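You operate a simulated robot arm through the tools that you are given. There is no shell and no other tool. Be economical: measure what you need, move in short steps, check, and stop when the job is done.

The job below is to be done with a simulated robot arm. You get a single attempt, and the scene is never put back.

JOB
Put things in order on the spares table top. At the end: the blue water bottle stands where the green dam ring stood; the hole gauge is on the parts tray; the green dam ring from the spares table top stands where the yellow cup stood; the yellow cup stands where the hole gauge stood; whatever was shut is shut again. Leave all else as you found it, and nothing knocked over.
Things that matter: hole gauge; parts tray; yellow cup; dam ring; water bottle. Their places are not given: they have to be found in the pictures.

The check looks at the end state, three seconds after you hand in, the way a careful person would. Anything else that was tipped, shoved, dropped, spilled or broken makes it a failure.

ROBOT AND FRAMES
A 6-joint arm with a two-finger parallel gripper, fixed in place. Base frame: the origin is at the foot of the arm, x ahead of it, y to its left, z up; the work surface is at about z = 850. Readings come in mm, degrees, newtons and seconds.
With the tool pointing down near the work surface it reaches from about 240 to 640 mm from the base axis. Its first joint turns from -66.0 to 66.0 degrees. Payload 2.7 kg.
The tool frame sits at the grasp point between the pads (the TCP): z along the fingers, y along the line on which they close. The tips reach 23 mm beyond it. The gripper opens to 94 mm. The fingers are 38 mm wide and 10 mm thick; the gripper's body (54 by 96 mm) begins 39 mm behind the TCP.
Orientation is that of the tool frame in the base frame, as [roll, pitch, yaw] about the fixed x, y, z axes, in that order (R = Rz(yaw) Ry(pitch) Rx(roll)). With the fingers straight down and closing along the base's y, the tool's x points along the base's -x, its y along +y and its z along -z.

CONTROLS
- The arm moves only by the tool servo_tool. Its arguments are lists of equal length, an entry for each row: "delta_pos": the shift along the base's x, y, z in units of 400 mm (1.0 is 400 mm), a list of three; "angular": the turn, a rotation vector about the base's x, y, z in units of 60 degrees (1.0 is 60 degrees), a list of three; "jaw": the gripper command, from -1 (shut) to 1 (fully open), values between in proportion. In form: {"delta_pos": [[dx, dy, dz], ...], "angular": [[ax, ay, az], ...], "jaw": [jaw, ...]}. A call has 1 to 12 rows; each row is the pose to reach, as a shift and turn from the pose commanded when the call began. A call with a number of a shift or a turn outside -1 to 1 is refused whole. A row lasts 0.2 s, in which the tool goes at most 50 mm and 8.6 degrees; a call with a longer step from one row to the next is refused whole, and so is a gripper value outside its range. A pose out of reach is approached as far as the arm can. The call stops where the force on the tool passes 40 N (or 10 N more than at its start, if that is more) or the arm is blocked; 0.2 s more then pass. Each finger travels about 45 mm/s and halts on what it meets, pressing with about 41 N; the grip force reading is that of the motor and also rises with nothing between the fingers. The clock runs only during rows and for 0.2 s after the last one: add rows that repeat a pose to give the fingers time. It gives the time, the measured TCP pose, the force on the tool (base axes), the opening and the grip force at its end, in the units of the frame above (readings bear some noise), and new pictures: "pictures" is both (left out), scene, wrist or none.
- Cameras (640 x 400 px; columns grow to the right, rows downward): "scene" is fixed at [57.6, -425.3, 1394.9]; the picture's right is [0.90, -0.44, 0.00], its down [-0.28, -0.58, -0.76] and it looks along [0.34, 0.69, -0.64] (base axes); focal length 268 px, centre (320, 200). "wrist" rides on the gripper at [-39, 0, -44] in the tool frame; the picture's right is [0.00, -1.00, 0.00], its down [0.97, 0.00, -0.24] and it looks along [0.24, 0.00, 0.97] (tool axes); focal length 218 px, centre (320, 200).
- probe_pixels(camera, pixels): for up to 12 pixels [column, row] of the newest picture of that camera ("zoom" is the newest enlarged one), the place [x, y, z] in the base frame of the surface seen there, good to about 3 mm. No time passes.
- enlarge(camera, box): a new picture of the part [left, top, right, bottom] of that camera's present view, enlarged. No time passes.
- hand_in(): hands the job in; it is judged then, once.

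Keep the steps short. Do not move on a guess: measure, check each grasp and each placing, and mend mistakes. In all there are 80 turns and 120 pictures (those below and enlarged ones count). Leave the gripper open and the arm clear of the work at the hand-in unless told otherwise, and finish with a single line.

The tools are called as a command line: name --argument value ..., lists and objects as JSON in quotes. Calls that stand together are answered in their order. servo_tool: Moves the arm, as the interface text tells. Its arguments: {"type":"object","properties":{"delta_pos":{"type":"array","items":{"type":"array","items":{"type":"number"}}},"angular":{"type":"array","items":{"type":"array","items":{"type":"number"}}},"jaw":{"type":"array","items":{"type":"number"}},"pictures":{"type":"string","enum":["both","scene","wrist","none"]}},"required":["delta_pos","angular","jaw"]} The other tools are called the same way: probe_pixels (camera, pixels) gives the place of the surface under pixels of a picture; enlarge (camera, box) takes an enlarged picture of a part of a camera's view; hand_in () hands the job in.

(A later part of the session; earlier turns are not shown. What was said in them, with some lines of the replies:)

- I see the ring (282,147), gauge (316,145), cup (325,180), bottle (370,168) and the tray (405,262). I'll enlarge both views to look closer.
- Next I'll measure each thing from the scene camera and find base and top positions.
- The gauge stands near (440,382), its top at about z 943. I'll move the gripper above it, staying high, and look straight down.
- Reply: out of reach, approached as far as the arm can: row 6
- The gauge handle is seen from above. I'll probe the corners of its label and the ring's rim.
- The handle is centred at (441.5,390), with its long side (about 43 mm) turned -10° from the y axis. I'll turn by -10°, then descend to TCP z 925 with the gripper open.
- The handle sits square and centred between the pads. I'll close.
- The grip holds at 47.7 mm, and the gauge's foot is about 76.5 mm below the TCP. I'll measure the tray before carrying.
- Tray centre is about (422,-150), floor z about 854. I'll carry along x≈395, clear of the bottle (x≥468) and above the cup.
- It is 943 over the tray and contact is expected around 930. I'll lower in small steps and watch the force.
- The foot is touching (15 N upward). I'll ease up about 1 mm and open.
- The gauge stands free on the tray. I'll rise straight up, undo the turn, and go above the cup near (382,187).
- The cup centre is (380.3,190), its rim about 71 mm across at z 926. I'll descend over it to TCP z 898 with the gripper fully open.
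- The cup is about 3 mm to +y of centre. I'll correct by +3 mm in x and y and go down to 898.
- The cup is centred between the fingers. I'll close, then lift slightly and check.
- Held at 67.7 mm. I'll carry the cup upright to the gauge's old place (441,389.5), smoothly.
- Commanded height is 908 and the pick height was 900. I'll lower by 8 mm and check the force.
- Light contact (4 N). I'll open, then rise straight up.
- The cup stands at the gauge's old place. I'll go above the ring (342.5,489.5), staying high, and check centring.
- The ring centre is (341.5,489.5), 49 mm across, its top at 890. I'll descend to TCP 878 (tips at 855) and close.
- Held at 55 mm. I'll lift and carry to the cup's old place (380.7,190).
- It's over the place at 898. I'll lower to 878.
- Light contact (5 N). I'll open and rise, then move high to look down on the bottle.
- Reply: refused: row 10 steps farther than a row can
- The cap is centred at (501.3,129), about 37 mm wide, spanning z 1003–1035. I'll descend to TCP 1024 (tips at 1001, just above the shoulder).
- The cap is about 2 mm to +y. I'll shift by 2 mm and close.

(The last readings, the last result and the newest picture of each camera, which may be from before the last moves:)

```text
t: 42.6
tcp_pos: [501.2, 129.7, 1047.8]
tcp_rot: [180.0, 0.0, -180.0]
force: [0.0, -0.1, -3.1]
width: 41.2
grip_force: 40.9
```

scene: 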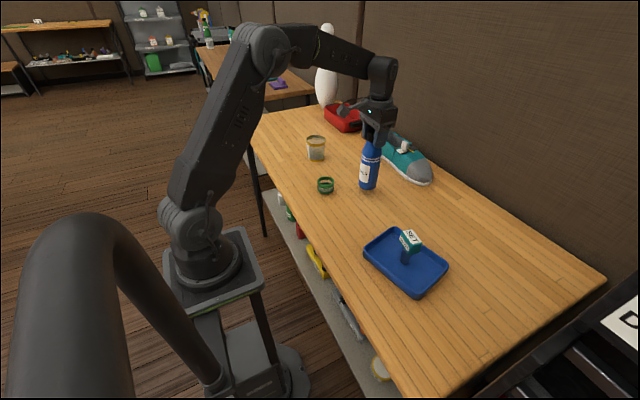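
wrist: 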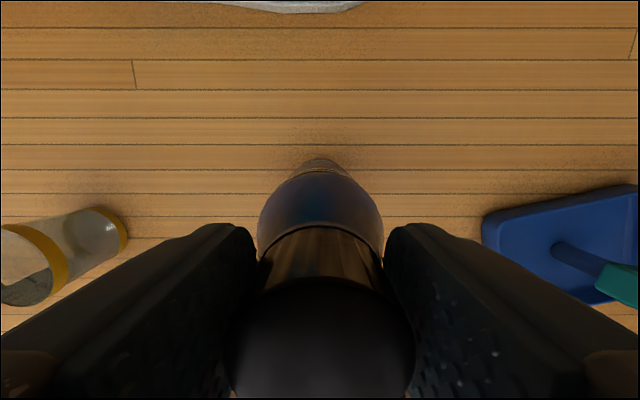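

The whole bottle is lifted by its cap and the grip holds. I'll lift to TCP 1090, then go between the ring (380,190) and the cup (441,389) to reach (341.5,489.5).

servo_tool --delta_pos '[[0, 0, 0.05], [0, 0, 0.105], [-0.007, 0.08, 0.105], [-0.014, 0.17, 0.105], [-0.021, 0.26, 0.105], [-0.0285, 0.349, 0.105], [-0.09, 0.361, 0.105], [-0.15, 0.373, 0.105], [-0.21, 0.385, 0.105], [-0.2785, 0.3985, 0.105], [-0.2785, 0.3985, 0.105]]' --angular '[[0, 0, 0], [0, 0, 0], [0, 0, 0], [0, 0, 0], [0, 0, 0], [0, 0, 0], [0, 0, 0], [0, 0, 0], [0, 0, 0], [0, 0, 0], [0, 0, 0]]' --jaw '[-1, -1, -1, -1, -1, -1, -1, -1, -1, -1, -1]' --pictures "scene"

```text
t: 45.0
tcp_pos: [388.1, 290.4, 1088.8]
tcp_rot: [180.0, 0.0, -180.0]
force: [0.7, -0.6, -2.7]
width: 41.3
grip_force: 40.5
```

scene: 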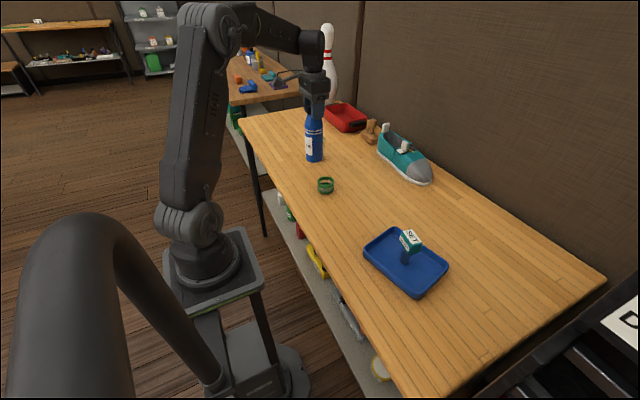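

Going on to the ring's old place, then lowering to 10 mm above the table.

servo_tool --delta_pos '[[-0.04, 0.09, 0], [-0.08, 0.18, 0], [-0.125, 0.275, 0], [-0.124, 0.35, 0], [-0.122, 0.43, 0], [-0.1213, 0.4985, 0], [-0.1213, 0.4985, 0], [-0.1213, 0.4985, -0.06], [-0.1213, 0.4985, -0.11], [-0.1213, 0.4985, -0.14], [-0.1213, 0.4985, -0.14]]' --angular '[[0, 0, 0], [0, 0, 0], [0, 0, 0], [0, 0, 0], [0, 0, 0], [0, 0, 0], [0, 0, 0], [0, 0, 0], [0, 0, 0], [0, 0, 0], [0, 0, 0]]' --jaw '[-1, -1, -1, -1, -1, -1, -1, -1, -1, -1, -1]' --pictures "both"

```text
t: 47.4
tcp_pos: [342.9, 491.0, 1030.5]
tcp_rot: [-179.9, 0.1, 180.0]
force: [0.9, -0.2, -4.1]
width: 41.1
grip_force: 41.1
```

scene: 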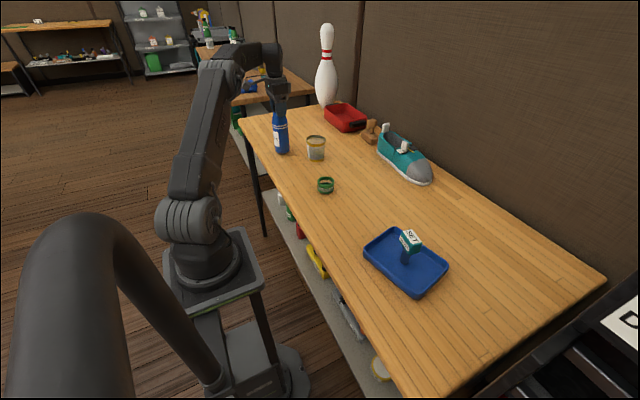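
wrist: 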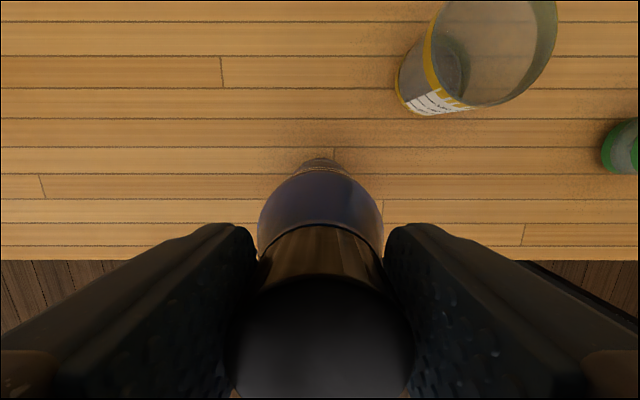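

Lowering about 9–10 mm to contact.

servo_tool --delta_pos '[[0, 0, -0.012], [0, 0, -0.02], [0, 0, -0.0245], [0, 0, -0.0245]]' --angular '[[0, 0, 0], [0, 0, 0], [0, 0, 0], [0, 0, 0]]' --jaw '[-1, -1, -1, -1]' --pictures "none"

```text
t: 48.4
tcp_pos: [341.7, 488.7, 1023.3]
tcp_rot: [180.0, 0.1, -179.9]
force: [-0.8, -0.5, -2.4]
width: 41.4
grip_force: 41.0
```

It still hangs (-2.4 N). I'll lower 1.5 mm more.

servo_tool --delta_pos '[[0, 0, -0.002], [0, 0, -0.004], [0, 0, -0.004]]' --angular '[[0, 0, 0], [0, 0, 0], [0, 0, 0]]' --jaw '[-1, -1, -1]' --pictures "none"

```text
t: 49.2
tcp_pos: [341.6, 488.9, 1023.7]
tcp_rot: [179.9, 0.2, -180.0]
force: [-1.9, -4.1, 12.7]
width: 41.0
grip_force: 41.4
```

Contact (12.7 N up). I'll open gently, then rise straight up.

servo_tool --delta_pos '[[0, 0, 0.002], [0, 0, 0.002], [0, 0, 0.002], [0, 0, 0.002], [0, 0, 0.002], [0, 0, 0.002], [0, 0, 0.002]]' --angular '[[0, 0, 0], [0, 0, 0], [0, 0, 0], [0, 0, 0], [0, 0, 0], [0, 0, 0], [0, 0, 0]]' --jaw '[-1, 0, 0.3, 0.6, 1, 1, 1]' --pictures "wrist"

servo_tool --delta_pos '[[0, 0, 0.05], [0, 0, 0.12], [0, 0, 0.18], [0, -0.1, 0.2], [0, -0.22, 0.22], [0, -0.34, 0.24], [0, -0.46, 0.25], [0, -0.58, 0.25], [0, -0.7, 0.25], [0, -0.8, 0.25], [0, -0.9, 0.25], [0, -1, 0.25]]' --angular '[[0, 0, 0], [0, 0, 0], [0, 0, 0], [0, 0, 0], [0, 0, 0], [0, 0, 0], [0, 0, 0], [0, 0, 0], [0, 0, 0], [0, 0, 0], [0, 0, 0], [0, 0, 0]]' --jaw '[1, 1, 1, 1, 1, 1, 1, 1, 1, 1, 1, 1]' --pictures "both"

```text
t: 50.8
tcp_pos: [339.9, 489.9, 1024.8]
tcp_rot: [180.0, 0.2, 179.9]
force: [-0.4, 0.0, -0.2]
width: 93.8
grip_force: 0.1
```

wrist: 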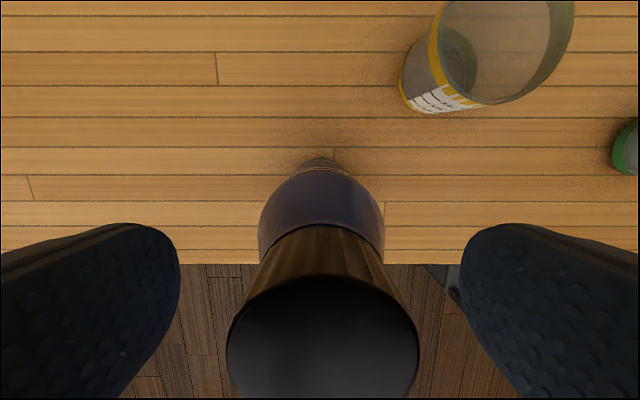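

```text
t: 53.4
tcp_pos: [338.8, 89.8, 1122.6]
tcp_rot: [-180.0, 0.2, -179.9]
force: [-1.0, 0.3, 0.0]
width: 93.9
grip_force: 0.0
```

scene: 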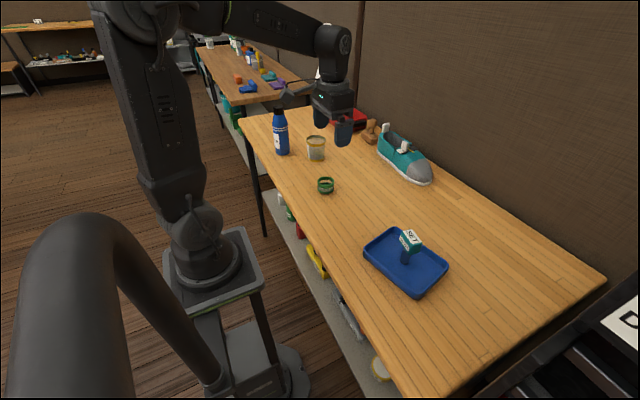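
wrist: 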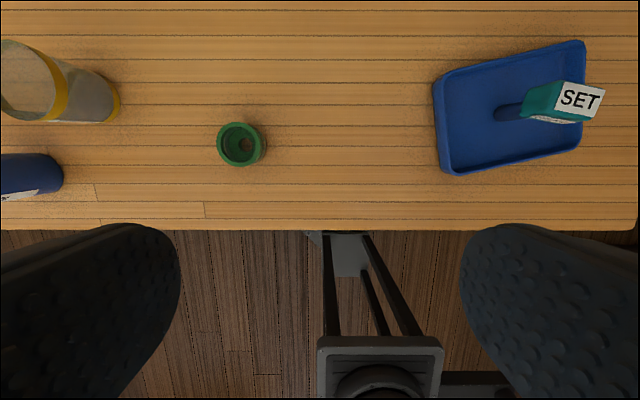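

All four have been placed. I'll check the positions closely.

enlarge --camera "scene" --box '[250, 95, 450, 220]'

probe_pixels --camera "wrist" --pixels '[[220, 145], [261, 145], [240, 124], [240, 165], [438, 85], [580, 45], [450, 170], [585, 150]]'

probe_pixels --camera "scene" --pixels '[[279, 110], [281, 150], [316, 138], [316, 147], [308, 141], [316, 158], [325, 180], [394, 228], [365, 249], [416, 295], [447, 265]]'

```text
3.20 times, centred on (350, 158) of scene
```

zoom: 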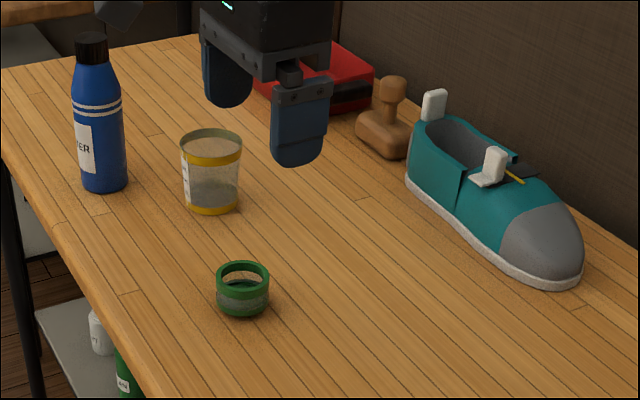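

```text
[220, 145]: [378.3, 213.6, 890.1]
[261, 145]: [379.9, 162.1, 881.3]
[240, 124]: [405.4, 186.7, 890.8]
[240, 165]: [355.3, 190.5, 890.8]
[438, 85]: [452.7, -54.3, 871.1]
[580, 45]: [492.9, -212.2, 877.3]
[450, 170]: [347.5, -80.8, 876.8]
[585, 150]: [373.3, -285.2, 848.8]
```

```text
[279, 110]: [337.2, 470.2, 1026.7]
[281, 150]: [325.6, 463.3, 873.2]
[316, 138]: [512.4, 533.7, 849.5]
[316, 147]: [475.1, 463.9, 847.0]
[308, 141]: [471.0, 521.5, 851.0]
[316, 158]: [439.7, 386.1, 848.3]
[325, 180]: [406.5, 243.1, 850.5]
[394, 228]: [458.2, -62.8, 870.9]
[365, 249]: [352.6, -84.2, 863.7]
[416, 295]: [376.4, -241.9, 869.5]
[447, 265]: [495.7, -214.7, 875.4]
```

Everything stands upright within about 2 mm of its place. The tray hasn't moved, the bottle's cap is on, and the gripper is open and clear. Handing in.

hand_in

```text
The job is handed in.
```

I handed the job in with the gauge on the parts tray, the cup at the gauge's old place, the ring at the cup's and the bottle at the ring's, all upright.
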